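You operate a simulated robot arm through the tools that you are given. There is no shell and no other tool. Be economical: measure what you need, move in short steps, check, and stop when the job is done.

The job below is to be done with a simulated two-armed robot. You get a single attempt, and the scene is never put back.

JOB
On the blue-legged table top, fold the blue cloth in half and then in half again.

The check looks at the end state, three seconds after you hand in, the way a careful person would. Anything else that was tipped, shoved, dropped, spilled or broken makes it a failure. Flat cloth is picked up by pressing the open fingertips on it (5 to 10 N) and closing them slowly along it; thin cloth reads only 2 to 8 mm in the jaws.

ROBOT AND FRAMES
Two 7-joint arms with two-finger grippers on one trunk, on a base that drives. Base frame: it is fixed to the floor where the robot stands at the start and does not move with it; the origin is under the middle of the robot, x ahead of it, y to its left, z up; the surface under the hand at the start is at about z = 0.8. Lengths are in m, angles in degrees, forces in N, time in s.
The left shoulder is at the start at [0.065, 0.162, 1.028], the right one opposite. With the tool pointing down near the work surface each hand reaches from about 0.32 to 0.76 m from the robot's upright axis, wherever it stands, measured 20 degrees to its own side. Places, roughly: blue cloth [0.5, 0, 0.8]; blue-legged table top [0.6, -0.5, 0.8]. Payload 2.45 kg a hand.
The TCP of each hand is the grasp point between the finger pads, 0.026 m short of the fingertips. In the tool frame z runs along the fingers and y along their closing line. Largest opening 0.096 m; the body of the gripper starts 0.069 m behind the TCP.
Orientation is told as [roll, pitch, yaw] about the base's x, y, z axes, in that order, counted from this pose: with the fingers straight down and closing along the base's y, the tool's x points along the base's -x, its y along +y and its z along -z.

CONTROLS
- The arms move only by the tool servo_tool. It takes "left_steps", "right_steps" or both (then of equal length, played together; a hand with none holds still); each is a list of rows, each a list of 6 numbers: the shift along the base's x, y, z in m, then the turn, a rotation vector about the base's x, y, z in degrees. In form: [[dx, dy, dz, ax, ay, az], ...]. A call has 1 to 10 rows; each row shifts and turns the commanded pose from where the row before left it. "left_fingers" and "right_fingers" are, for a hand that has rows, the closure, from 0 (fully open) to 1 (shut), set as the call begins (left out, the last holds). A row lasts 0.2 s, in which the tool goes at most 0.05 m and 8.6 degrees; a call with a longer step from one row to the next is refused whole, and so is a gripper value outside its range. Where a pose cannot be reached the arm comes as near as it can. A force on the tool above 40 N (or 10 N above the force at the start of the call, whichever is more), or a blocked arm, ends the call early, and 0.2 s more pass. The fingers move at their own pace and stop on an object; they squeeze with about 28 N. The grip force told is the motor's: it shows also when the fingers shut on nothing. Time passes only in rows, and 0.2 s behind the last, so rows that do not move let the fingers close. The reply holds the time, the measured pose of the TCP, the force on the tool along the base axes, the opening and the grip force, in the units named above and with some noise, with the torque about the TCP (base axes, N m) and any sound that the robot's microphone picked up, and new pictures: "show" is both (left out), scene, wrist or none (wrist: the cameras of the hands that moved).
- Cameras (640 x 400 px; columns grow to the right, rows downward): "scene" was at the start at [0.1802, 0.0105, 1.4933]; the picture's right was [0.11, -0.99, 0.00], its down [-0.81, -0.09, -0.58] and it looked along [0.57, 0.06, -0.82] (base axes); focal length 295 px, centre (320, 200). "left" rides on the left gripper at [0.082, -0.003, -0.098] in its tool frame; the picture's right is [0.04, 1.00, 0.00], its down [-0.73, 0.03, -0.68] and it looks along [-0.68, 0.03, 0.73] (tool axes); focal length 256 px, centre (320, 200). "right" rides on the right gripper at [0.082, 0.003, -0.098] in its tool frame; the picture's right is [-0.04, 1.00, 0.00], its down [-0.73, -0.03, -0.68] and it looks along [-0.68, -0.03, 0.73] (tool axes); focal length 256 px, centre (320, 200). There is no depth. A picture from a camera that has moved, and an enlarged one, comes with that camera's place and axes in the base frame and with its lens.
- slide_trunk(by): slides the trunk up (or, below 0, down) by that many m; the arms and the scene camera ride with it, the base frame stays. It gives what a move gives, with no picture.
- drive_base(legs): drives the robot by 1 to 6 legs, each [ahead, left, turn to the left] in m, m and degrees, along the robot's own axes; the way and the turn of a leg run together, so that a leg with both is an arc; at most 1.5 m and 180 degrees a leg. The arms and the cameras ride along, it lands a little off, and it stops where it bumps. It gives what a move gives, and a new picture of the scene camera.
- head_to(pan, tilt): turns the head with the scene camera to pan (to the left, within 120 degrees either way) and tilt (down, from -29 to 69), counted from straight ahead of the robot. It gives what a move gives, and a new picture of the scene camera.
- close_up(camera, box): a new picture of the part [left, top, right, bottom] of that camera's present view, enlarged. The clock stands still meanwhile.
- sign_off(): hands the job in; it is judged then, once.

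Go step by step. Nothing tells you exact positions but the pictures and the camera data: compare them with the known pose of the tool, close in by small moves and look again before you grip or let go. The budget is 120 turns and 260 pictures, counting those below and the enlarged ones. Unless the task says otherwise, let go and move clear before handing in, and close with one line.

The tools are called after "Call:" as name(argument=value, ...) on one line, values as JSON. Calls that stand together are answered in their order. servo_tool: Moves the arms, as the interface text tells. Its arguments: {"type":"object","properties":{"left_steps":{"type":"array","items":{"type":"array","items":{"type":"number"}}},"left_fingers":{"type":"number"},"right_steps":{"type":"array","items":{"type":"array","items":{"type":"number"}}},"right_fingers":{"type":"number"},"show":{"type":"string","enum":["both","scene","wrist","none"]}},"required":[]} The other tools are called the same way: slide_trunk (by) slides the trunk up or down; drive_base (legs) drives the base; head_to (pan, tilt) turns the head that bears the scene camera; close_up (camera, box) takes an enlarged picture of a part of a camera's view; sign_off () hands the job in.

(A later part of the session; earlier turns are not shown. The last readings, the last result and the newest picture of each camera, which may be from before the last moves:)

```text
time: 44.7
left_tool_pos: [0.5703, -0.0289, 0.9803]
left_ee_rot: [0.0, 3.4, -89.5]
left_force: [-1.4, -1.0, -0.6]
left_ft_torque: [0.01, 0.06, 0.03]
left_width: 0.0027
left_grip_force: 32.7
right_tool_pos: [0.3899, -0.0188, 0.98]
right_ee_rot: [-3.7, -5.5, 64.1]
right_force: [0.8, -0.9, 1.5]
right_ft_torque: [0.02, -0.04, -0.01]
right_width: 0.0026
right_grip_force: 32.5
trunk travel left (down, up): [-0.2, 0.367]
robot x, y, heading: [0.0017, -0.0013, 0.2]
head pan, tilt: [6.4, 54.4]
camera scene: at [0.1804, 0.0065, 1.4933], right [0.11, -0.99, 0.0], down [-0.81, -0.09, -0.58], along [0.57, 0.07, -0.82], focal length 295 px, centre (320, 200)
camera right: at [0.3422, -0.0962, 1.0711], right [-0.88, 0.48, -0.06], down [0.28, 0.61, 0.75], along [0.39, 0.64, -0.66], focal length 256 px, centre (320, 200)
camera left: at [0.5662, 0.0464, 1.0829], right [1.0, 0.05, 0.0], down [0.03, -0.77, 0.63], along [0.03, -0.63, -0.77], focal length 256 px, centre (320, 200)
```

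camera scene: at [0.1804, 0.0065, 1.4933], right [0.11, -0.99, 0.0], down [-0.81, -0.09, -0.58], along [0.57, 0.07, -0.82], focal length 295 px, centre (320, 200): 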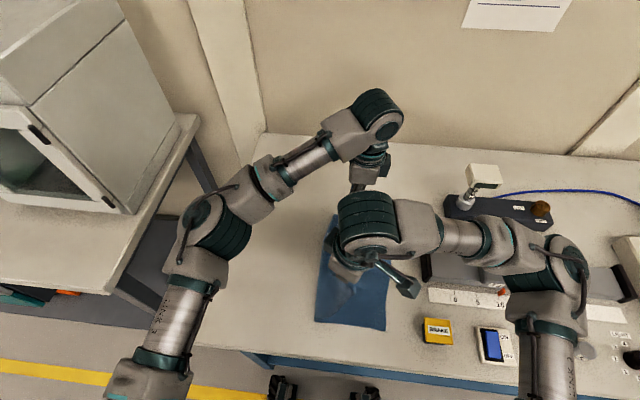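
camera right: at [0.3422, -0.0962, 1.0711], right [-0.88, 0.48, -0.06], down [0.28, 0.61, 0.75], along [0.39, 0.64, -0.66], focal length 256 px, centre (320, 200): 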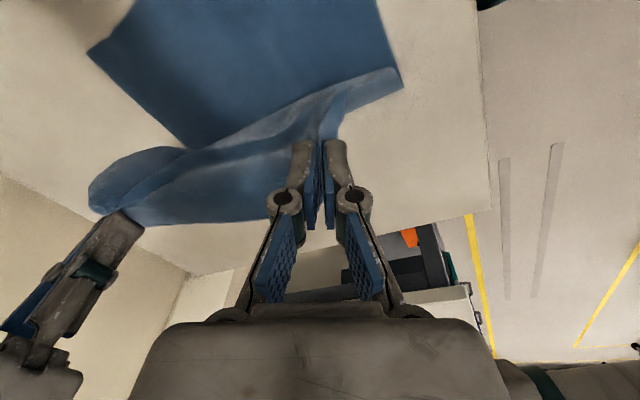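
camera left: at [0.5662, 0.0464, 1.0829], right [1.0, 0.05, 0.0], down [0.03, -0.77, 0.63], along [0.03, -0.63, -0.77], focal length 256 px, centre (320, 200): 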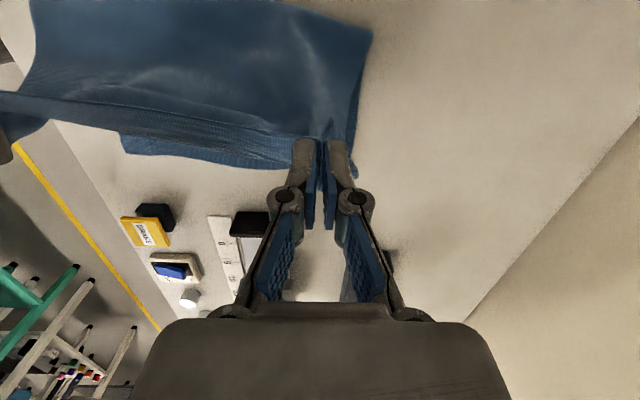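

The tall arc lets the hanging sheet pull the crease to the right (far end at y≈0.02). I'll go back left to unroll it again, then use a low path so the cloth rolls over without being peeled.

Call:
servo_tool(left_steps=[[0.0008, 0.02, 0, 0, 0, 0], [0.0008, 0.02, 0, 0, 0, 0], [0.0008, 0.02, 0, 0, 0, 0], [0.0008, 0.02, 0, 0, 0, 0], [0.0008, 0.02, -0.01, 0, 0, 0], [0.0008, 0.02, -0.015, 0, 0, 0], [0.0008, 0.02, -0.02, 0, 0, 0], [0.0008, 0.02, -0.02, 0, 0, 0], [0.0008, 0.02, -0.02, 0, 0, 0], [0.0008, 0.02, -0.02, 0, 0, 0]], right_steps=[[0.0008, 0.02, 0, 0, 0, 0], [0.0008, 0.02, 0, 0, 0, 0], [0.0008, 0.02, 0, 0, 0, 0], [0.0008, 0.02, 0, 0, 0, 0], [0.0008, 0.02, -0.01, 0, 0, 0], [0.0008, 0.02, -0.015, 0, 0, 0], [0.0008, 0.02, -0.02, 0, 0, 0], [0.0008, 0.02, -0.02, 0, 0, 0], [0.0008, 0.02, -0.02, 0, 0, 0], [0.0008, 0.02, -0.02, 0, 0, 0]], show="both")

```text
time: 46.9
left_tool_pos: [0.5798, 0.1765, 0.8739]
left_ee_rot: [0.0, 3.2, -89.6]
left_force: [-0.7, -0.5, -0.8]
left_ft_torque: [-0.03, 0.03, -0.02]
left_width: 0.002
left_grip_force: 25.5
right_tool_pos: [0.3988, 0.1874, 0.8744]
right_ee_rot: [-3.8, -5.2, 64.0]
right_force: [7.7, 4.9, 2.7]
right_ft_torque: [0.2, 0.08, -0.05]
right_width: 0.0033
right_grip_force: 25.3
trunk travel left (down, up): [-0.2, 0.367]
robot x, y, heading: [-0.0005, 0.0009, -0.1]
head pan, tilt: [6.4, 54.4]
camera scene: at [0.1807, 0.0156, 1.4932], right [0.11, -0.99, 0.0], down [-0.81, -0.09, -0.58], along [0.57, 0.06, -0.82], focal length 295 px, centre (320, 200)
camera right: at [0.3504, 0.1095, 0.9661], right [-0.88, 0.48, -0.06], down [0.28, 0.61, 0.74], along [0.39, 0.63, -0.67], focal length 256 px, centre (320, 200)
camera left: at [0.5749, 0.2523, 0.9763], right [1.0, 0.05, 0.0], down [0.03, -0.77, 0.64], along [0.03, -0.64, -0.77], focal length 256 px, centre (320, 200)
```

scene: 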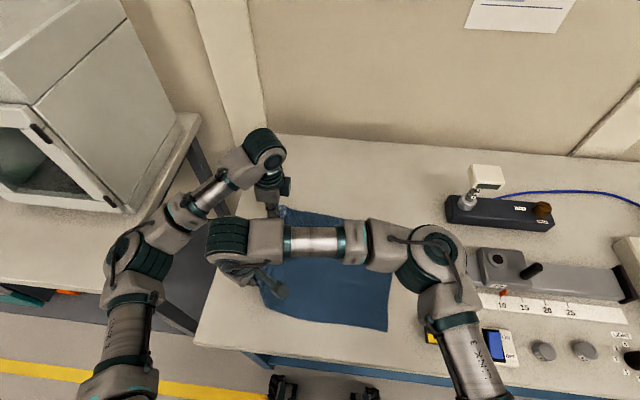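
right: 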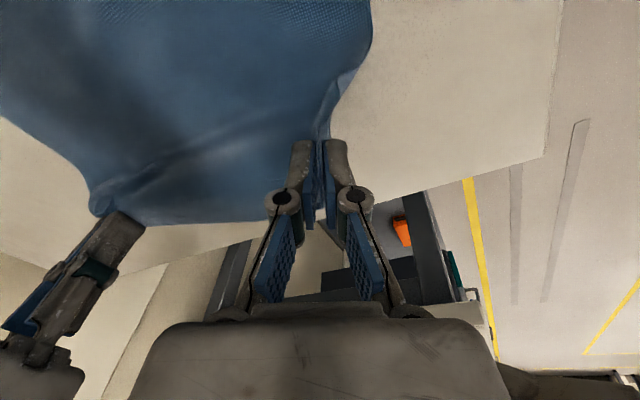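
left: 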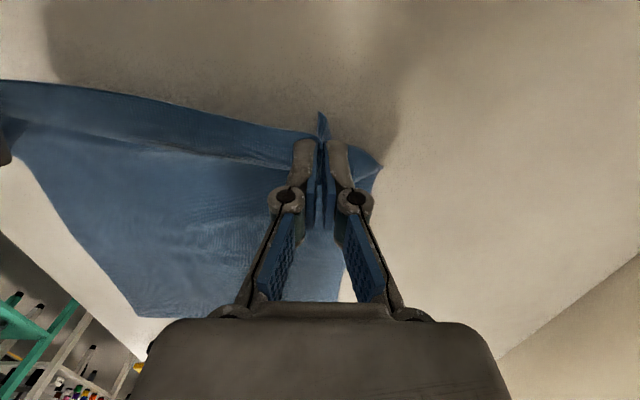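

Now the low rolling path: about 4 cm tip height, slowly right. Watching midway.

Call:
servo_tool(left_steps=[[-0.001, -0.015, -0.004, 0, 0, 0], [-0.001, -0.015, -0.003, 0, 0, 0], [-0.001, -0.015, 0, 0, 0, 0], [-0.001, -0.015, 0, 0, 0, 0], [-0.001, -0.015, 0, 0, 0, 0], [-0.001, -0.015, 0, 0, 0, 0], [-0.001, -0.015, 0, 0, 0, 0], [-0.001, -0.015, 0, 0, 0, 0], [-0.001, -0.015, 0, 0, 0, 0], [-0.001, -0.015, 0, 0, 0, 0]], right_steps=[[-0.001, -0.015, -0.004, 0, 0, 0], [-0.001, -0.015, -0.003, 0, 0, 0], [-0.001, -0.015, 0, 0, 0, 0], [-0.001, -0.015, 0, 0, 0, 0], [-0.001, -0.015, 0, 0, 0, 0], [-0.001, -0.015, 0, 0, 0, 0], [-0.001, -0.015, 0, 0, 0, 0], [-0.001, -0.015, 0, 0, 0, 0], [-0.001, -0.015, 0, 0, 0, 0], [-0.001, -0.015, 0, 0, 0, 0]], show="none")

Call:
servo_tool(left_steps=[[-0.001, -0.015, 0, 0, 0, 0], [-0.001, -0.015, 0, 0, 0, 0], [-0.001, -0.015, 0, 0, 0, 0], [-0.001, -0.015, 0, 0, 0, 0], [-0.001, -0.015, 0, 0, 0, 0]], right_steps=[[-0.001, -0.015, 0, 0, 0, 0], [-0.001, -0.015, 0, 0, 0, 0], [-0.001, -0.015, 0, 0, 0, 0], [-0.001, -0.015, 0, 0, 0, 0], [-0.001, -0.015, 0, 0, 0, 0]], show="both")

```text
time: 49.1
left_tool_pos: [0.5671, 0.0222, 0.8679]
left_ee_rot: [0.0, 3.4, -89.6]
left_force: [-1.0, 1.1, 2.5]
left_ft_torque: [0.02, 0.0, 0.05]
left_width: 0.0011
left_grip_force: 25.7
right_tool_pos: [0.3869, 0.0327, 0.8695]
right_ee_rot: [-3.7, -5.3, 64.0]
right_force: [1.2, 1.5, -0.2]
right_ft_torque: [0.02, -0.09, -0.01]
right_width: 0.0039
right_grip_force: 36.2
trunk travel left (down, up): [-0.2, 0.367]
robot x, y, heading: [0.0019, -0.0035, -0.2]
head pan, tilt: [6.4, 54.4]
```

```text
time: 50.3
left_tool_pos: [0.5623, -0.0527, 0.867]
left_ee_rot: [0.2, 3.5, -89.6]
left_force: [0.2, 0.4, -0.4]
left_ft_torque: [0.02, 0.03, 0.04]
left_width: 0.001
left_grip_force: 25.0
right_tool_pos: [0.3831, -0.0437, 0.8683]
right_ee_rot: [-3.7, -5.4, 64.1]
right_force: [0.7, 0.9, 2.6]
right_ft_torque: [0.01, 0.01, 0.0]
right_width: 0.0019
right_grip_force: 30.4
trunk travel left (down, up): [-0.2, 0.367]
robot x, y, heading: [-0.0036, -0.0009, 0.0]
head pan, tilt: [6.4, 54.4]
camera scene: at [0.1797, 0.0062, 1.4935], right [0.11, -0.99, 0.0], down [-0.81, -0.09, -0.58], along [0.57, 0.07, -0.82], focal length 295 px, centre (320, 200)
camera right: at [0.3344, -0.1214, 0.9591], right [-0.88, 0.48, -0.06], down [0.28, 0.61, 0.75], along [0.39, 0.64, -0.66], focal length 256 px, centre (320, 200)
camera left: at [0.5585, 0.0224, 0.9719], right [1.0, 0.05, 0.0], down [0.03, -0.77, 0.63], along [0.03, -0.63, -0.77], focal length 256 px, centre (320, 200)
```

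scene: 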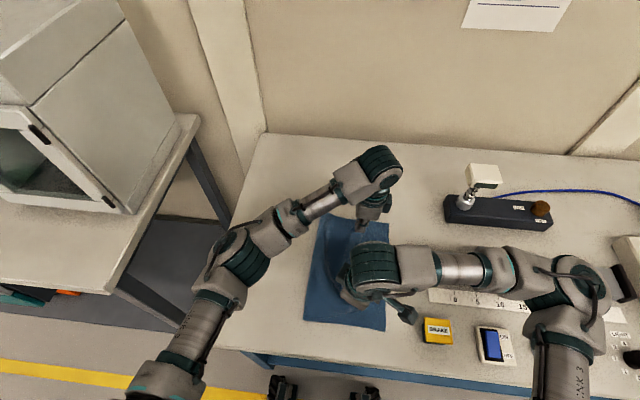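
right: 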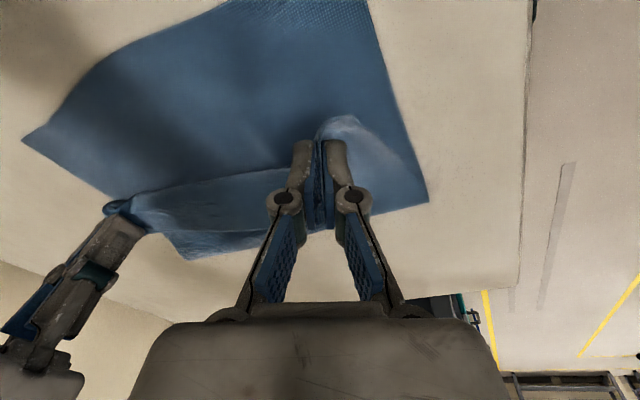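
left: 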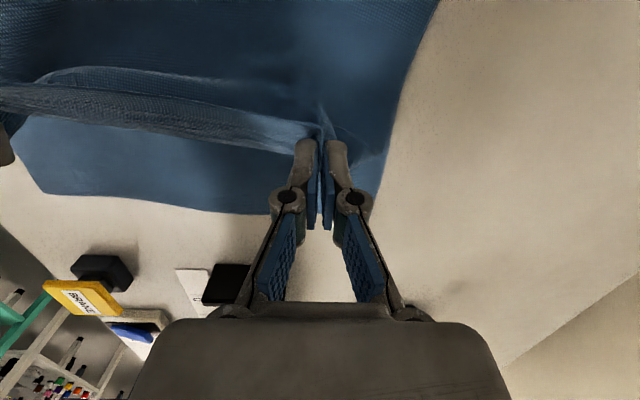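

The crease now sits near y≈0.063, as desired. I'll finish the travel to the right edge while lowering, tilting the right hand slightly.

Call:
servo_tool(left_steps=[[-0.0005, -0.0125, -0.001, 0, 0, 0], [-0.0005, -0.0125, -0.003, 0, 0, 0], [0, -0.0125, -0.007, 0, 0, 0], [0, -0.0125, -0.009, 0, 0, 0], [0, -0.0125, -0.009, 0, 0, 0], [0, -0.004, -0.006, 0, 0, 0]], right_steps=[[-0.0005, -0.0135, -0.001, 3, 0, 0], [-0.0005, -0.0135, -0.003, 3, 0, 0], [0, -0.0135, -0.007, 3, 0, 0], [0, -0.0135, -0.009, 3, 0, 0], [0, -0.0135, -0.009, 3, 0, 0], [0, -0.004, -0.006, 3, 0, 0]], show="both")

```text
time: 51.7
left_tool_pos: [0.5617, -0.1187, 0.8326]
left_ee_rot: [0.3, 3.4, -89.6]
left_force: [0.3, 0.4, 2.4]
left_ft_torque: [0.0, 0.03, -0.04]
left_width: 0.0014
left_grip_force: 25.5
right_tool_pos: [0.3828, -0.1152, 0.8335]
right_ee_rot: [4.6, -21.6, 62.1]
right_force: [-0.8, 0.2, -0.6]
right_ft_torque: [-0.02, 0.0, 0.0]
right_width: 0.0043
right_grip_force: 25.1
trunk travel left (down, up): [-0.2, 0.367]
robot x, y, heading: [0.0003, 0.0015, 0.3]
head pan, tilt: [6.4, 54.4]
camera scene: at [0.1789, 0.005, 1.4936], right [0.11, -0.99, 0.0], down [-0.81, -0.09, -0.58], along [0.58, 0.07, -0.82], focal length 295 px, centre (320, 200)
camera right: at [0.3334, -0.2161, 0.8959], right [-0.88, 0.47, 0.09], down [0.28, 0.34, 0.9], along [0.39, 0.81, -0.43], focal length 256 px, centre (320, 200)
camera left: at [0.5579, -0.0442, 0.9366], right [1.0, 0.05, 0.0], down [0.03, -0.77, 0.63], along [0.03, -0.63, -0.77], focal length 256 px, centre (320, 200)
```

scene: 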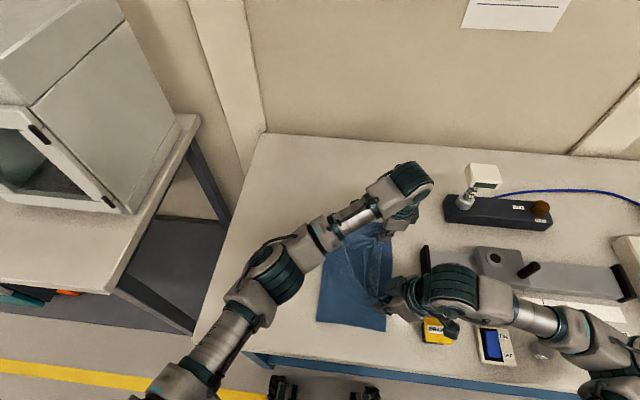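
right: 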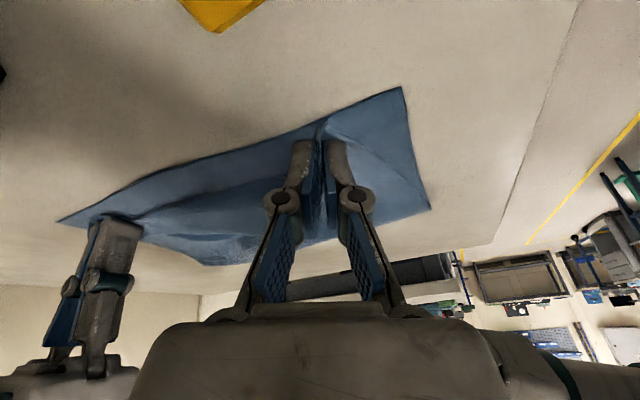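
left: 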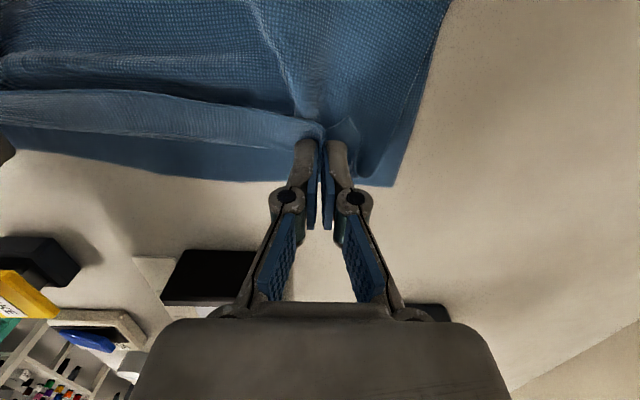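

The edge is placed, but there's slack as bulges in the upper layer with the crease near y≈0.035. I'll release the left hand only, then use it to smooth the slack leftward while the right hand keeps its corner pinned.

Call:
servo_tool(left_steps=[[0, 0, 0, 0, 0, 0], [0, 0, 0, 0, 0, 0], [0, 0, 0.01, 0, 0, 0], [0, 0.0, 0.02, 0, 0, 0], [0, 0.02, 0.03, 0, 0, 0], [0, 0.04, 0.02, 0, 0, 0], [0, 0.04, 0.02, 0, 0, 0], [0, 0.04, 0, 0, 0, 0], [0, 0.04, 0, 0, 0, 0]], right_steps=[[0, 0, -0.001, 0, 0, 0], [0, 0, -0.001, 0, 0, 0], [0, 0, 0, 0, 0, 0], [0, 0, 0, 0, 0, 0], [0, 0, 0, 0, 0, 0], [0, 0, 0, 0, 0, 0], [0, 0, 0, 0, 0, 0], [0, 0, 0, 0, 0, 0], [0, 0, 0, 0, 0, 0]], left_fingers=0.75, show="both")

Call:
close_up(camera="scene", box=[290, 195, 434, 345])

```text
time: 53.7
left_tool_pos: [0.5607, 0.0616, 0.9347]
left_ee_rot: [0.0, 3.3, -89.6]
left_force: [0.9, -0.2, -0.4]
left_ft_torque: [0.0, -0.01, 0.01]
left_width: 0.0238
left_grip_force: 0.1
right_tool_pos: [0.381, -0.1126, 0.8322]
right_ee_rot: [4.6, -21.4, 62.1]
right_force: [-0.6, -1.7, 4.2]
right_ft_torque: [-0.05, -0.03, -0.01]
right_width: 0.0047
right_grip_force: 26.2
trunk travel left (down, up): [-0.2, 0.367]
robot x, y, heading: [-0.0016, 0.0019, -0.2]
head pan, tilt: [6.4, 54.4]
camera scene: at [0.1793, 0.01, 1.4935], right [0.11, -0.99, 0.0], down [-0.81, -0.09, -0.58], along [0.58, 0.06, -0.82], focal length 295 px, centre (320, 200)
camera right: at [0.3334, -0.2143, 0.8942], right [-0.88, 0.47, 0.09], down [0.28, 0.35, 0.9], along [0.39, 0.81, -0.44], focal length 256 px, centre (320, 200)
camera left: at [0.5578, 0.1373, 1.0373], right [1.0, 0.05, 0.0], down [0.03, -0.77, 0.64], along [0.03, -0.64, -0.77], focal length 256 px, centre (320, 200)
```

scene: 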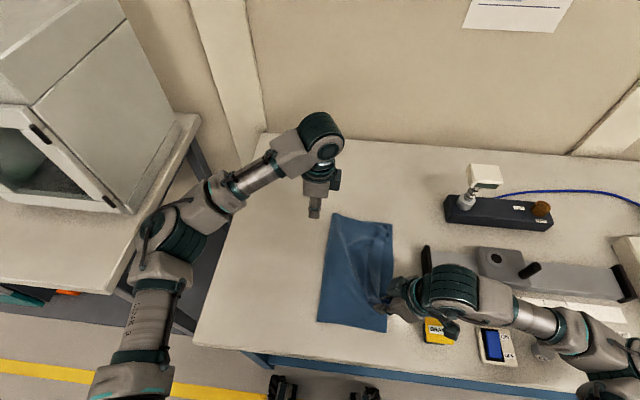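
right: 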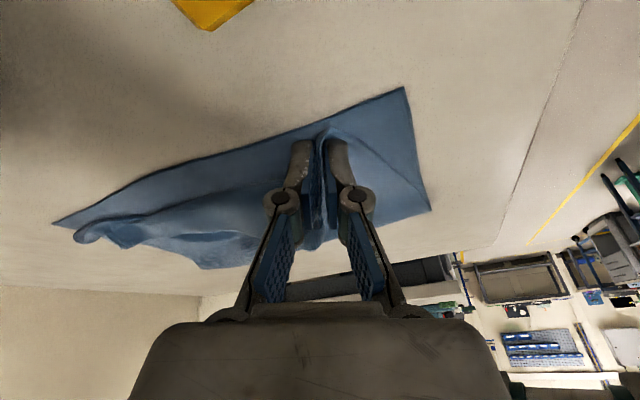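
left: 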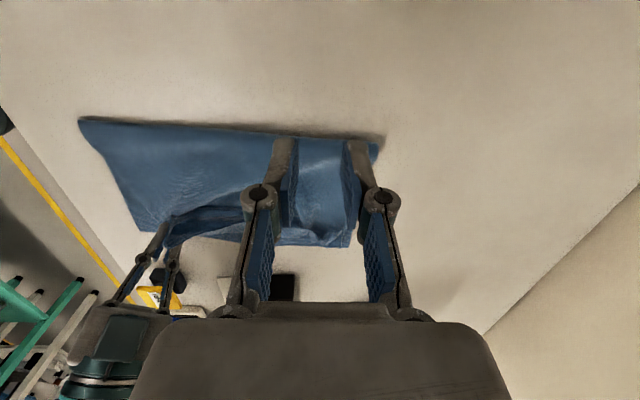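

```text
2.67 times, centred on (362, 270) of scene
camera zoom: at [0.1793, 0.01, 1.4935], right [0.11, -0.99, 0.0], down [-0.81, -0.09, -0.58], along [0.58, 0.06, -0.82], focal length 786 px, centre (208, 13)
```

zoom: 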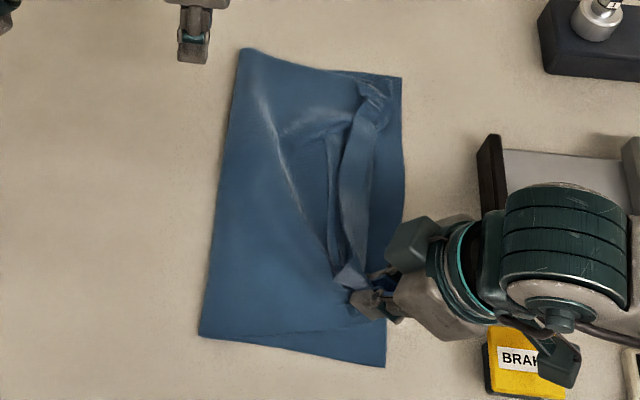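

The upper edge has flipped back because the roll started with slack. I'll regrip the far flap with the left hand, pull everything back left until taut, then repeat the low roll.

Call:
servo_tool(left_steps=[[0.002, -0.04, 0, 0, 0, 0], [0.002, -0.04, 0, 0, 0, 0], [0.002, -0.04, 0, 0, 0, 0], [0.001, -0.04, -0.02, 0, 0, 0], [0, -0.008, -0.04, 0, 0, 0], [0, 0, -0.03, 0, 0, 0], [0, 0, -0.01, 0, 0, 0]], left_fingers=0.6, show="wrist")

```text
time: 55.3
left_tool_pos: [0.5679, -0.1066, 0.8326]
left_ee_rot: [0.1, 3.3, -89.7]
left_force: [0.1, -0.1, 0.5]
left_ft_torque: [0.0, -0.04, 0.01]
left_width: 0.0382
left_grip_force: 0.0
right_tool_pos: [0.3813, -0.1138, 0.8312]
right_ee_rot: [4.6, -21.5, 62.1]
right_force: [-0.3, 0.6, 1.1]
right_ft_torque: [-0.05, -0.1, -0.06]
right_width: 0.0025
right_grip_force: 31.8
trunk travel left (down, up): [-0.2, 0.367]
robot x, y, heading: [-0.0033, 0.0012, -0.2]
head pan, tilt: [6.4, 54.4]
camera left: at [0.5648, -0.0309, 0.9363], right [1.0, 0.05, 0.0], down [0.03, -0.77, 0.64], along [0.03, -0.63, -0.77], focal length 256 px, centre (320, 200)
```

left: 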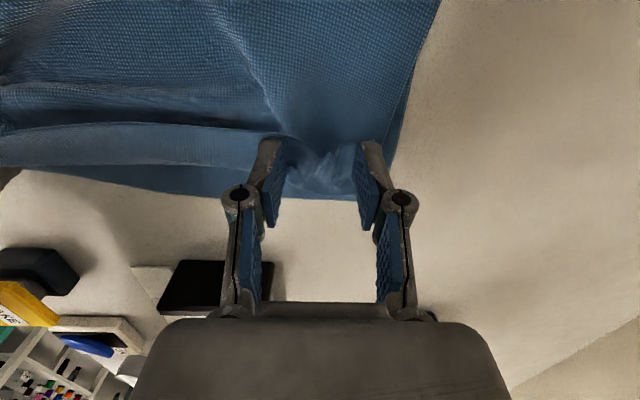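

The flap sits between the left fingers, so I'll press lightly and close.

Call:
servo_tool(left_steps=[[0, 0, -0.002, 0, 0, 0], [0, 0, -0.0015, 0, 0, 0], [0, 0, -0.0005, 0, 0, 0]], left_fingers=0.64, show="none")

Call:
servo_tool(left_steps=[[0, 0, 0, 0, 0, 0], [0, 0, 0, 0, 0, 0]], left_fingers=0.76, show="none")

Call:
servo_tool(left_steps=[[0, 0, 0, 0, 0, 0], [0, 0, 0, 0, 0, 0]], left_fingers=0.88, show="none")

Call:
servo_tool(left_steps=[[0, 0, 0, 0, 0, 0], [0, 0, 0, 0, 0, 0], [0, 0, 0, 0, 0, 0]], left_fingers=1.0, show="none")

Call:
servo_tool(left_steps=[[0, 0, 0.015, 0, 0, 0], [0, 0.005, 0.02, 0, 0, 0], [0, 0.015, 0.02, 0, 0, 0], [0, 0.02, 0.01, 0, 0, 0]], right_steps=[[0, 0, 0.015, -4, 0, 0], [0, 0.005, 0.02, -4, 0, 0], [0, 0.015, 0.02, -4, 0, 0], [0, 0.02, 0.01, -4, 0, 0]], show="both")

```text
time: 56.1
left_tool_pos: [0.5669, -0.106, 0.8294]
left_ee_rot: [0.0, 3.3, -89.6]
left_force: [0.6, 0.0, 2.7]
left_ft_torque: [0.03, -0.02, 0.0]
left_width: 0.0347
left_grip_force: 0.0
right_tool_pos: [0.3812, -0.1148, 0.8315]
right_ee_rot: [4.6, -21.4, 62.1]
right_force: [-0.8, 0.3, -0.4]
right_ft_torque: [-0.01, -0.01, -0.01]
right_width: 0.004
right_grip_force: 26.4
trunk travel left (down, up): [-0.2, 0.367]
robot x, y, heading: [-0.0003, -0.0021, 0.1]
head pan, tilt: [6.4, 54.4]
```

```text
time: 56.7
left_tool_pos: [0.5684, -0.1078, 0.8298]
left_ee_rot: [0.0, 3.3, -89.7]
left_force: [1.1, 0.2, 3.2]
left_ft_torque: [-0.05, 0.03, 0.02]
left_width: 0.0231
left_grip_force: 0.1
right_tool_pos: [0.3816, -0.1138, 0.8318]
right_ee_rot: [4.6, -21.3, 62.1]
right_force: [5.4, -0.5, -1.9]
right_ft_torque: [0.02, 0.05, 0.0]
right_width: 0.003
right_grip_force: 25.7
trunk travel left (down, up): [-0.2, 0.367]
robot x, y, heading: [-0.0004, -0.0026, 0.1]
head pan, tilt: [6.4, 54.4]
```

```text
time: 57.3
left_tool_pos: [0.569, -0.1068, 0.8287]
left_ee_rot: [0.1, 3.4, -89.7]
left_force: [-1.1, 0.0, 5.3]
left_ft_torque: [-0.05, 0.0, -0.03]
left_width: 0.0116
left_grip_force: 0.1
right_tool_pos: [0.3818, -0.1143, 0.8316]
right_ee_rot: [4.6, -21.5, 62.1]
right_force: [0.9, 0.0, -1.3]
right_ft_torque: [0.02, 0.06, 0.03]
right_width: 0.004
right_grip_force: 33.4
trunk travel left (down, up): [-0.2, 0.367]
robot x, y, heading: [-0.0004, -0.0006, -0.1]
head pan, tilt: [6.4, 54.4]
```

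```text
time: 58.1
left_tool_pos: [0.5682, -0.1064, 0.8306]
left_ee_rot: [0.2, 3.3, -89.7]
left_force: [0.3, 0.2, 4.2]
left_ft_torque: [-0.01, 0.0, 0.03]
left_width: 0.0033
left_grip_force: 26.0
right_tool_pos: [0.3816, -0.1138, 0.8306]
right_ee_rot: [4.6, -21.5, 62.0]
right_force: [1.1, 0.5, -0.5]
right_ft_torque: [0.0, 0.0, -0.01]
right_width: 0.0038
right_grip_force: 26.4
trunk travel left (down, up): [-0.2, 0.367]
robot x, y, heading: [0.0007, -0.0019, 0.3]
head pan, tilt: [6.4, 54.4]
```

```text
time: 59.1
left_tool_pos: [0.5683, -0.0631, 0.8956]
left_ee_rot: [0.0, 3.1, -89.8]
left_force: [0.1, 0.3, -0.1]
left_ft_torque: [-0.05, 0.04, -0.03]
left_width: 0.0045
left_grip_force: 27.8
right_tool_pos: [0.3809, -0.0708, 0.8962]
right_ee_rot: [-3.1, -7.0, 64.0]
right_force: [-0.3, 0.5, 2.7]
right_ft_torque: [0.02, 0.07, -0.01]
right_width: 0.0038
right_grip_force: 26.5
trunk travel left (down, up): [-0.2, 0.367]
robot x, y, heading: [-0.0013, 0.0019, 0.1]
head pan, tilt: [6.4, 54.4]
camera scene: at [0.1799, 0.0127, 1.4934], right [0.11, -0.99, 0.0], down [-0.81, -0.09, -0.58], along [0.57, 0.06, -0.82], focal length 295 px, centre (320, 200)
camera right: at [0.3334, -0.1509, 0.9856], right [-0.88, 0.48, -0.05], down [0.28, 0.58, 0.76], along [0.39, 0.66, -0.64], focal length 256 px, centre (320, 200)
camera left: at [0.5649, 0.012, 0.9979], right [1.0, 0.05, 0.0], down [0.03, -0.77, 0.64], along [0.03, -0.64, -0.77], focal length 256 px, centre (320, 200)
```

scene: 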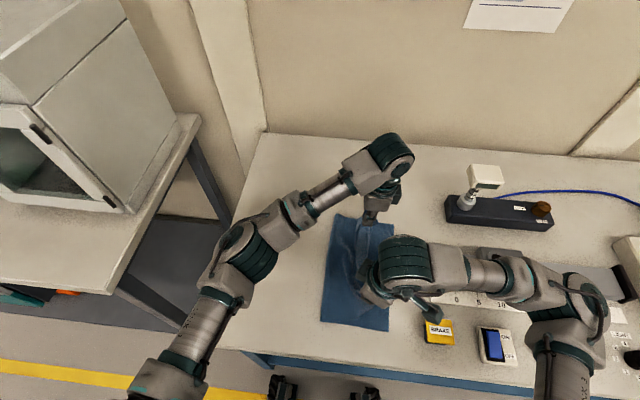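
right: 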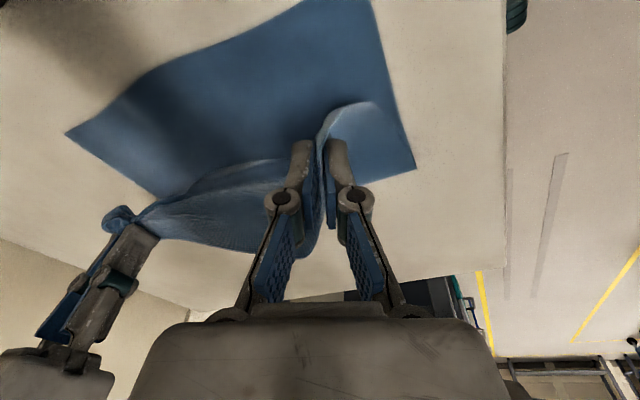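
left: 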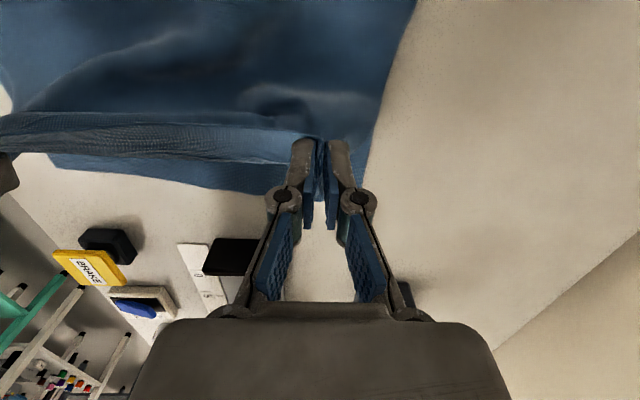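

Call:
servo_tool(left_steps=[[0.001, 0.022, 0.02, 0, 0, 0], [0.001, 0.022, 0.02, 0, 0, 0], [0.001, 0.022, 0.01, 0, 0, 0], [0.001, 0.022, 0, 0, 0, 0], [0.001, 0.022, 0, 0, 0, 0], [0.001, 0.022, -0.01, 0, 0, 0], [0.001, 0.022, -0.015, 0, 0, 0], [0.001, 0.022, -0.02, 0, 0, 0], [0.001, 0.022, -0.02, 0, 0, 0], [0.001, 0.022, -0.02, 0, 0, 0]], right_steps=[[0.001, 0.023, 0.02, 0, 0, 0], [0.001, 0.023, 0.02, 0, 0, 0], [0.001, 0.023, 0.01, 0, 0, 0], [0.001, 0.023, 0, 0, 0, 0], [0.001, 0.023, 0, 0, 0, 0], [0.001, 0.023, -0.01, 0, 0, 0], [0.001, 0.023, -0.015, 0, 0, 0], [0.001, 0.023, -0.02, 0, 0, 0], [0.001, 0.023, -0.02, 0, 0, 0], [0.001, 0.023, -0.02, 0, 0, 0]], show="none")

Call:
servo_tool(left_steps=[[0, 0.012, -0.004, 0, 0, 0], [0, 0.012, -0.004, 0, 0, 0], [0, 0.012, -0.004, 0, 0, 0]], right_steps=[[0, 0.012, -0.004, 0, 0, 0], [0, 0.012, -0.004, 0, 0, 0], [0, 0.012, -0.004, 0, 0, 0]], show="both")

```text
time: 61.3
left_tool_pos: [0.5788, 0.1562, 0.8584]
left_ee_rot: [0.0, 3.1, -89.7]
left_force: [1.8, 0.5, 0.9]
left_ft_torque: [0.0, -0.01, 0.05]
left_width: 0.0027
left_grip_force: 28.9
right_tool_pos: [0.3917, 0.1601, 0.8599]
right_ee_rot: [-3.0, -7.0, 64.0]
right_force: [-0.7, -0.1, 1.4]
right_ft_torque: [0.04, 0.09, -0.01]
right_width: 0.0011
right_grip_force: 25.0
trunk travel left (down, up): [-0.2, 0.367]
robot x, y, heading: [0.0024, 0.0015, -0.1]
head pan, tilt: [6.4, 54.4]
```

```text
time: 62.1
left_tool_pos: [0.5785, 0.1927, 0.8474]
left_ee_rot: [0.1, 3.3, -89.7]
left_force: [0.7, 0.1, 0.4]
left_ft_torque: [-0.03, 0.0, 0.01]
left_width: 0.0033
left_grip_force: 31.6
right_tool_pos: [0.3918, 0.1951, 0.8496]
right_ee_rot: [-3.0, -7.0, 64.0]
right_force: [-0.2, 0.2, -1.1]
right_ft_torque: [-0.03, -0.02, 0.01]
right_width: 0.0037
right_grip_force: 30.0
trunk travel left (down, up): [-0.2, 0.367]
robot x, y, heading: [-0.0022, -0.002, 0.0]
head pan, tilt: [6.4, 54.4]
camera scene: at [0.1798, 0.0153, 1.4934], right [0.11, -0.99, 0.0], down [-0.81, -0.09, -0.58], along [0.57, 0.06, -0.82], focal length 295 px, centre (320, 200)
camera right: at [0.3437, 0.115, 0.9377], right [-0.88, 0.48, -0.05], down [0.28, 0.58, 0.76], along [0.39, 0.66, -0.64], focal length 256 px, centre (320, 200)
camera left: at [0.5747, 0.2684, 0.95], right [1.0, 0.05, 0.0], down [0.03, -0.77, 0.64], along [0.03, -0.64, -0.77], focal length 256 px, centre (320, 200)
```

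scene: 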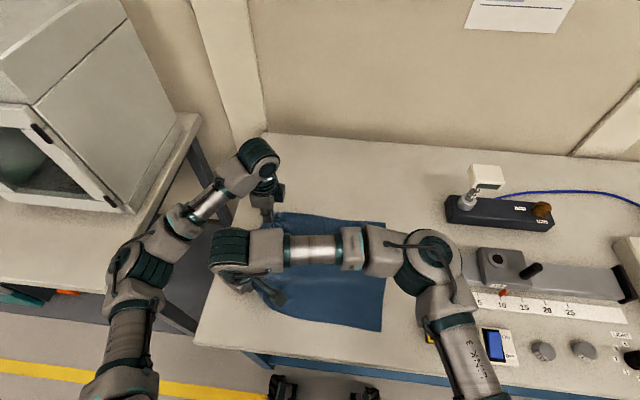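
right: 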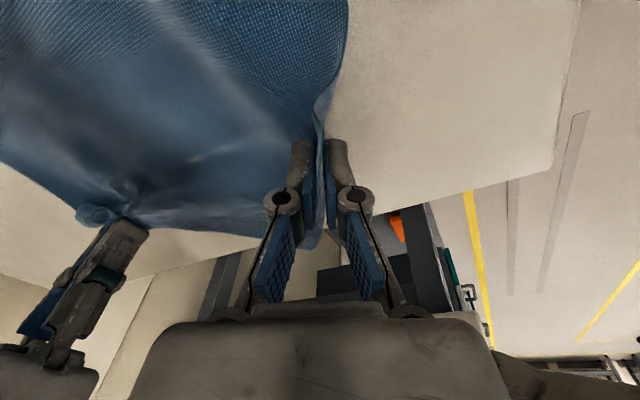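
left: 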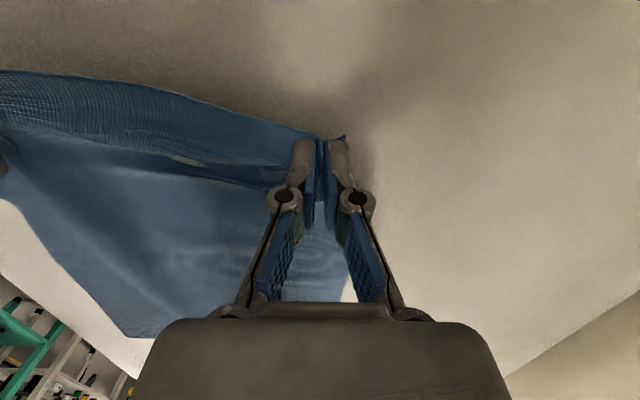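

I see now that this grip always leaves the edge pointing back. A cleaner way is to spread the cloth flat again, then pinch it on its midline, lift so it hangs doubled, and lay it down. First I lay the left edge back flat and release.

Call:
servo_tool(left_steps=[[0, 0.006, -0.005, 0, 0, 0], [0, 0.006, -0.006, 0, 0, 0], [0, 0.002, -0.006, 0, 0, 0]], right_steps=[[0, 0.006, -0.005, 0, 0, 0], [0, 0.006, -0.007, 0, 0, 0], [0, 0.004, -0.006, 0, 0, 0]], show="none")

Call:
servo_tool(left_steps=[[0, 0, 0, 0, 0, 0], [0, 0, 0, 0, 0, 0], [0, 0, 0.02, 0, 0, 0], [0, 0, 0.03, 0, 0, 0], [0, 0, 0.03, 0, 0, 0], [0, 0.02, 0.03, 0, 0, 0], [0, 0.03, 0.0, 0, 0, 0], [0, 0.03, 0, 0, 0, 0]], right_steps=[[0, 0, 0, 0, 0, 0], [0, 0, 0, 0, 0, 0], [0, 0, 0.02, 0, 0, 0], [0, 0, 0.03, 0, 0, 0], [0, -0.04, 0.03, 0, 0, 0], [0, -0.045, 0.01, 0, 0, -8], [0, -0.045, 0, 0, 0, -8], [0, -0.045, 0, 0, 0, -8]], left_fingers=0.5, right_fingers=0.5, show="none")

Call:
servo_tool(right_steps=[[0, -0.045, 0, 0, 0, -8], [0, -0.045, 0, 0, 0, -8], [0, -0.045, 0, 0, 0, -8], [0, -0.045, 0, 0, 0, -8], [0, -0.045, 0, 0, 0, -8]], show="scene")

Call:
close_up(camera="scene", box=[200, 190, 440, 350])

```text
time: 62.9
left_tool_pos: [0.5782, 0.2068, 0.8316]
left_ee_rot: [0.0, 3.1, -89.7]
left_force: [0.4, 0.0, 4.2]
left_ft_torque: [0.03, -0.03, 0.03]
left_width: 0.0037
left_grip_force: 32.0
right_tool_pos: [0.3918, 0.211, 0.831]
right_ee_rot: [-2.9, -7.1, 64.0]
right_force: [0.7, -0.5, 0.1]
right_ft_torque: [0.0, -0.07, 0.01]
right_width: 0.0019
right_grip_force: 25.2
trunk travel left (down, up): [-0.2, 0.367]
robot x, y, heading: [0.001, 0.0008, -0.0]
head pan, tilt: [6.4, 54.4]
```

```text
time: 64.7
left_tool_pos: [0.5781, 0.2872, 0.9408]
left_ee_rot: [-0.1, 3.2, -89.6]
left_force: [-0.4, -0.5, -0.1]
left_ft_torque: [0.0, 0.0, 0.03]
left_width: 0.0479
left_grip_force: 0.0
right_tool_pos: [0.392, 0.0353, 0.921]
right_ee_rot: [-3.0, -6.9, 40.0]
right_force: [0.8, 0.0, 0.3]
right_ft_torque: [0.03, 0.0, 0.01]
right_width: 0.0477
right_grip_force: 0.0
trunk travel left (down, up): [-0.2, 0.367]
robot x, y, heading: [0.0022, -0.0002, 0.1]
head pan, tilt: [6.4, 54.4]
```

```text
time: 65.9
left_tool_pos: [0.5779, 0.2835, 0.9409]
left_ee_rot: [0.0, 3.3, -89.7]
left_force: [-0.3, -0.4, 0.1]
left_ft_torque: [0.04, 0.0, -0.02]
left_width: 0.0481
left_grip_force: 0.1
right_tool_pos: [0.389, -0.1919, 0.9215]
right_ee_rot: [-3.0, -7.1, -0.2]
right_force: [0.9, 0.0, -0.4]
right_ft_torque: [0.04, -0.01, 0.04]
right_width: 0.048
right_grip_force: 0.0
trunk travel left (down, up): [-0.2, 0.367]
robot x, y, heading: [-0.0008, 0.0016, 0.2]
head pan, tilt: [6.4, 54.4]
camera scene: at [0.1788, 0.0078, 1.4936], right [0.11, -0.99, 0.0], down [-0.81, -0.09, -0.58], along [0.58, 0.07, -0.82], focal length 295 px, centre (320, 200)
```

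scene: 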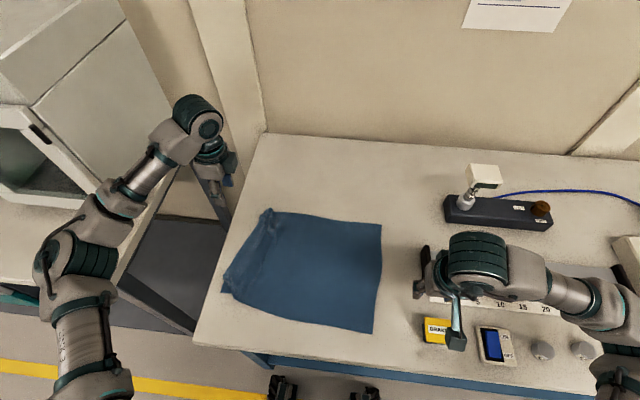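

```text
2.50 times, centred on (320, 270) of scene
camera zoom: at [0.1788, 0.0078, 1.4936], right [0.11, -0.99, 0.0], down [-0.81, -0.09, -0.58], along [0.58, 0.07, -0.82], focal length 737 px, centre (320, 25)
```

zoom: 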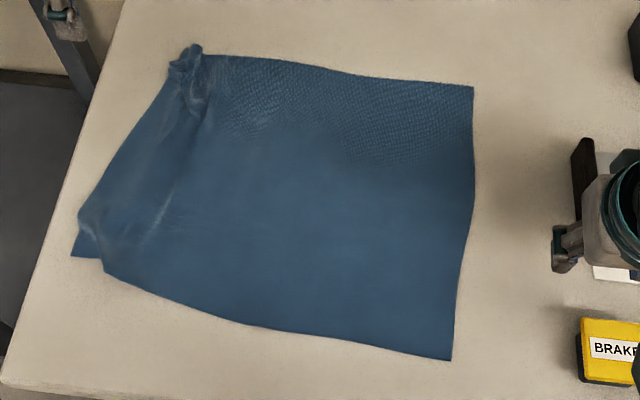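

The cloth is mostly flat again, but both left corners are pleated from the pinches. I'll look at them with the left wrist camera.

Call:
close_up(camera="left", box=[0, 0, 640, 400])

Call:
close_up(camera="scene", box=[215, 195, 311, 305])

```text
1.00 times, centred on (320, 200) of left (not enlarged: the box is as wide or as high as the picture)
camera zoom: at [0.5744, 0.3588, 1.0438], right [1.0, 0.05, 0.0], down [0.03, -0.77, 0.64], along [0.03, -0.63, -0.77], focal length 256 px, centre (320, 200)
```

zoom: 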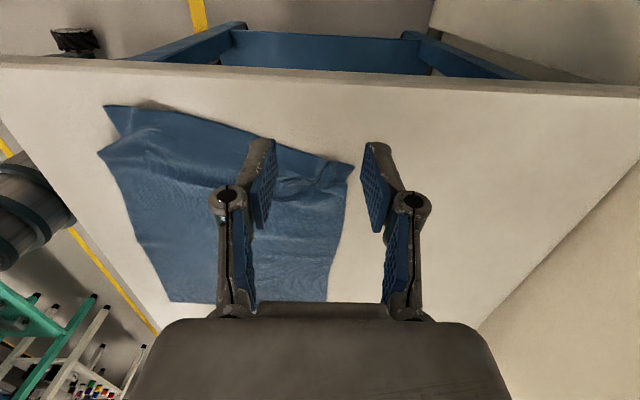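

```text
3.64 times, centred on (263, 250) of scene
camera zoom: at [0.1788, 0.0078, 1.4936], right [0.11, -0.99, 0.0], down [-0.81, -0.09, -0.58], along [0.58, 0.07, -0.82], focal length 1072 px, centre (527, 18)
```

zoom: 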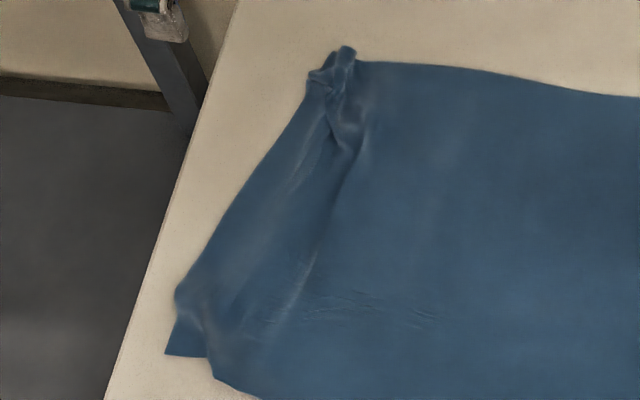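

I'll anchor the cloth's middle with the right hand (closed tips) and bring the left hand over the far-left knot.

Call:
servo_tool(left_steps=[[0.007, -0.02, -0.01, 0, 0, 0], [0.007, -0.02, -0.02, 0, 0, 0], [0.007, -0.02, -0.02, 0, 0, 0], [0.007, -0.02, -0.02, 0, 0, 0], [0, 0, -0.015, 0, 0, 0], [0, 0, -0.01, 0, 0, 0], [0, 0, 0, 0, 0, 0]], right_steps=[[0.015, 0.04, 0, 1, 1, 0], [0.015, 0.04, 0, 1, 1, 0], [0.015, 0.04, -0.01, 1, 1, 0], [0.015, 0.04, -0.02, 1, 0, 0], [0, 0.03, -0.025, 1, 0, 0], [0, 0, -0.02, 1, 0, 0], [0, 0, -0.014, 0, 0, 0]], left_fingers=0.5, right_fingers=1.0, show="wrist")

```text
time: 67.5
left_tool_pos: [0.6065, 0.2041, 0.8446]
left_ee_rot: [0.2, 3.3, -89.7]
left_force: [0.1, 0.3, 0.7]
left_ft_torque: [0.01, 0.02, 0.03]
left_width: 0.0477
left_grip_force: 0.1
right_tool_pos: [0.4526, -0.0008, 0.833]
right_ee_rot: [3.1, -4.1, -0.4]
right_force: [1.0, -0.3, -0.4]
right_ft_torque: [0.01, 0.01, 0.01]
right_width: 0.0
right_grip_force: 27.5
trunk travel left (down, up): [-0.2, 0.367]
robot x, y, heading: [0.0038, 0.0043, -0.2]
head pan, tilt: [6.4, 54.4]
camera right: at [0.3641, -0.0025, 0.9257], right [0.05, 1.0, 0.06], down [0.68, -0.07, 0.73], along [0.73, 0.01, -0.68], focal length 256 px, centre (320, 200)
camera left: at [0.6032, 0.2796, 0.9479], right [1.0, 0.05, 0.0], down [0.03, -0.77, 0.64], along [0.03, -0.64, -0.77], focal length 256 px, centre (320, 200)
```

right: 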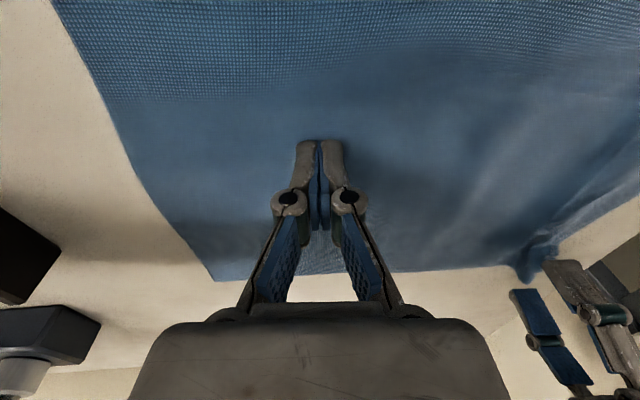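
left: 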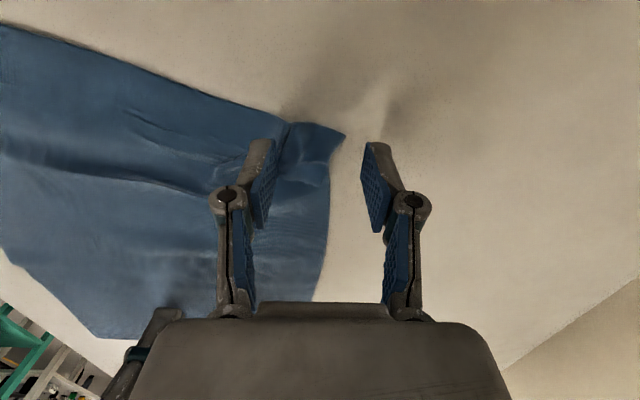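

Call:
servo_tool(left_steps=[[-0.008, -0.003, -0.006, 0, 0, 0], [0, 0, -0.005, 0, 0, 0], [0, 0, -0.003, 0, 0, 0], [0, 0, -0.0015, 0, 0, 0]], right_steps=[[0, 0, -0.004, 0, 0, 0], [0, 0, -0.002, 0, 0, 0], [0, 0, -0.001, 0, 0, 0], [0, 0, -0.0005, 0, 0, 0]], left_fingers=0.65, show="none")

Call:
servo_tool(left_steps=[[0, 0, -0.0005, 0, 0, 0], [0, 0, 0, 0, 0, 0]], left_fingers=0.8, show="none")

Call:
servo_tool(left_steps=[[0, 0, 0, 0, 0, 0], [0, 0, 0, 0, 0, 0], [0, 0, 0, 0, 0, 0], [0, 0, 0, 0, 0, 0]], left_fingers=1.0, show="none")

Call:
servo_tool(left_steps=[[0, 0, 0.004, 0, 0, 0], [0.005, 0.005, 0.002, 0, 0, 0], [0.005, 0.005, 0, 0, 0, 0], [0.005, 0.005, 0, 0, 0, 0], [0.005, 0.005, 0, 0, 0, 0]], show="wrist")

```text
time: 68.5
left_tool_pos: [0.598, 0.2007, 0.8308]
left_ee_rot: [0.1, 3.1, -89.7]
left_force: [0.8, 0.5, 0.5]
left_ft_torque: [-0.04, -0.03, -0.03]
left_width: 0.0337
left_grip_force: 0.2
right_tool_pos: [0.4516, -0.0011, 0.8275]
right_ee_rot: [3.1, -4.3, -0.7]
right_force: [2.1, -2.1, 19.3]
right_ft_torque: [-0.17, 0.16, 0.03]
right_width: 0.0001
right_grip_force: 28.2
trunk travel left (down, up): [-0.2, 0.367]
robot x, y, heading: [0.0019, -0.001, -0.2]
head pan, tilt: [6.4, 54.4]
```

```text
time: 69.1
left_tool_pos: [0.5985, 0.2021, 0.8302]
left_ee_rot: [0.0, 3.2, -89.6]
left_force: [0.1, -0.6, 0.2]
left_ft_torque: [0.0, -0.01, 0.01]
left_width: 0.0192
left_grip_force: 0.0
right_tool_pos: [0.4512, -0.0009, 0.8264]
right_ee_rot: [3.1, -4.4, -0.5]
right_force: [4.9, -1.8, 28.2]
right_ft_torque: [-0.19, 0.13, 0.04]
right_width: 0.0
right_grip_force: 28.0
trunk travel left (down, up): [-0.2, 0.367]
robot x, y, heading: [-0.0009, -0.0021, 0.1]
head pan, tilt: [6.4, 54.4]
```

```text
time: 70.1
left_tool_pos: [0.5979, 0.2019, 0.831]
left_ee_rot: [0.1, 3.3, -89.6]
left_force: [1.3, -0.6, 1.6]
left_ft_torque: [0.01, -0.02, 0.03]
left_width: 0.0047
left_grip_force: 27.7
right_tool_pos: [0.4506, 0.0011, 0.8264]
right_ee_rot: [3.1, -4.2, -0.5]
right_force: [7.4, -1.4, 35.2]
right_ft_torque: [-0.17, 0.12, 0.08]
right_width: 0.0
right_grip_force: 27.8
trunk travel left (down, up): [-0.2, 0.367]
robot x, y, heading: [-0.0023, 0.0006, -0.1]
head pan, tilt: [6.4, 54.4]
```

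```text
time: 71.3
left_tool_pos: [0.6166, 0.2218, 0.8363]
left_ee_rot: [0.1, 3.3, -89.7]
left_force: [0.8, -0.3, -0.9]
left_ft_torque: [0.0, -0.04, -0.02]
left_width: 0.0042
left_grip_force: 28.2
right_tool_pos: [0.4509, -0.0004, 0.8269]
right_ee_rot: [3.2, -4.2, -0.5]
right_force: [7.2, -1.5, 35.9]
right_ft_torque: [-0.21, 0.14, 0.01]
right_width: 0.0
right_grip_force: 27.7
trunk travel left (down, up): [-0.2, 0.367]
robot x, y, heading: [0.0008, -0.0007, -0.1]
head pan, tilt: [6.4, 54.4]
camera left: at [0.6134, 0.297, 0.9394], right [1.0, 0.05, 0.0], down [0.03, -0.77, 0.64], along [0.03, -0.64, -0.77], focal length 256 px, centre (320, 200)
```

left: 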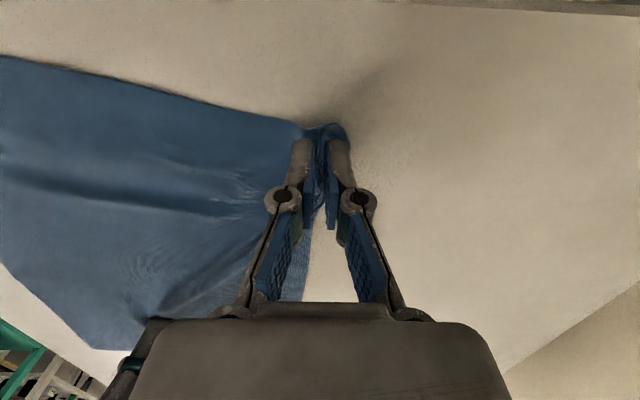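

The corner is following. I'll ease the right press and keep pulling the left hand until the cloth tightens.

Call:
servo_tool(left_steps=[[0, 0.007, 0, 0, 0, 0], [0, 0.007, 0, 0, 0, 0], [0, 0.007, 0, 0, 0, 0], [0, 0.006, 0, 0, 0, 0], [0, 0.005, 0, 0, 0, 0]], right_steps=[[0, 0, 0.001, 0, 0, 0], [0, 0, 0.001, 0, 0, 0], [0, 0, 0, 0, 0, 0], [0, 0, 0, 0, 0, 0], [0, 0, 0, 0, 0, 0]], show="both")

```text
time: 72.5
left_tool_pos: [0.6194, 0.254, 0.8356]
left_ee_rot: [0.1, 3.2, -89.6]
left_force: [-0.4, -2.0, -0.2]
left_ft_torque: [-0.08, 0.05, -0.03]
left_width: 0.0041
left_grip_force: 30.1
right_tool_pos: [0.4518, -0.0008, 0.827]
right_ee_rot: [3.0, -4.1, -0.5]
right_force: [4.0, 1.4, 19.4]
right_ft_torque: [-0.01, 0.05, 0.01]
right_width: 0.0
right_grip_force: 28.2
trunk travel left (down, up): [-0.2, 0.367]
robot x, y, heading: [0.0001, -0.0017, 0.2]
head pan, tilt: [6.4, 54.4]
camera scene: at [0.1783, 0.0111, 1.4937], right [0.11, -0.99, 0.0], down [-0.81, -0.09, -0.58], along [0.58, 0.06, -0.82], focal length 295 px, centre (320, 200)
camera right: at [0.3629, -0.0019, 0.9201], right [0.04, 1.0, 0.06], down [0.68, -0.07, 0.73], along [0.73, 0.01, -0.68], focal length 256 px, centre (320, 200)
camera left: at [0.6143, 0.3297, 0.9387], right [1.0, 0.05, 0.0], down [0.03, -0.77, 0.64], along [0.03, -0.64, -0.77], focal length 256 px, centre (320, 200)
```

scene: 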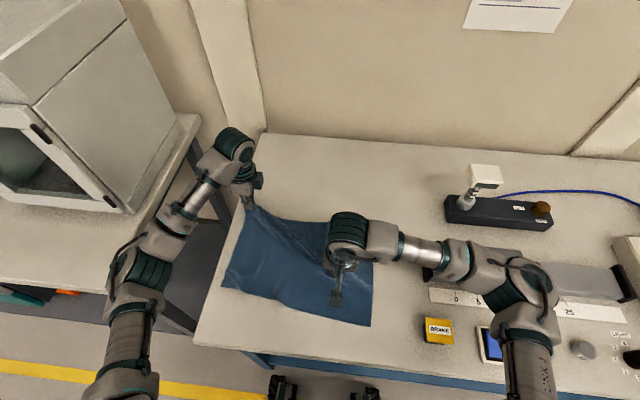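
right: 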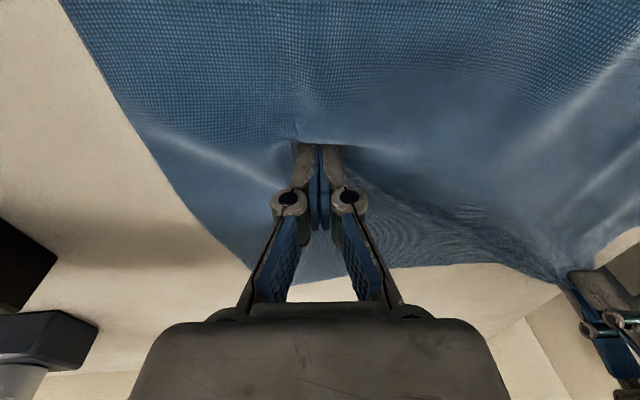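
left: 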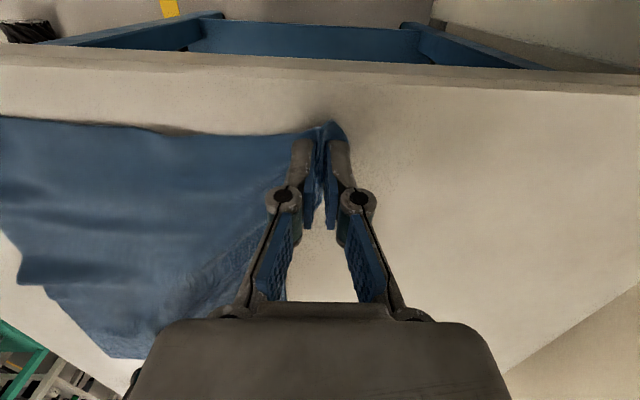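

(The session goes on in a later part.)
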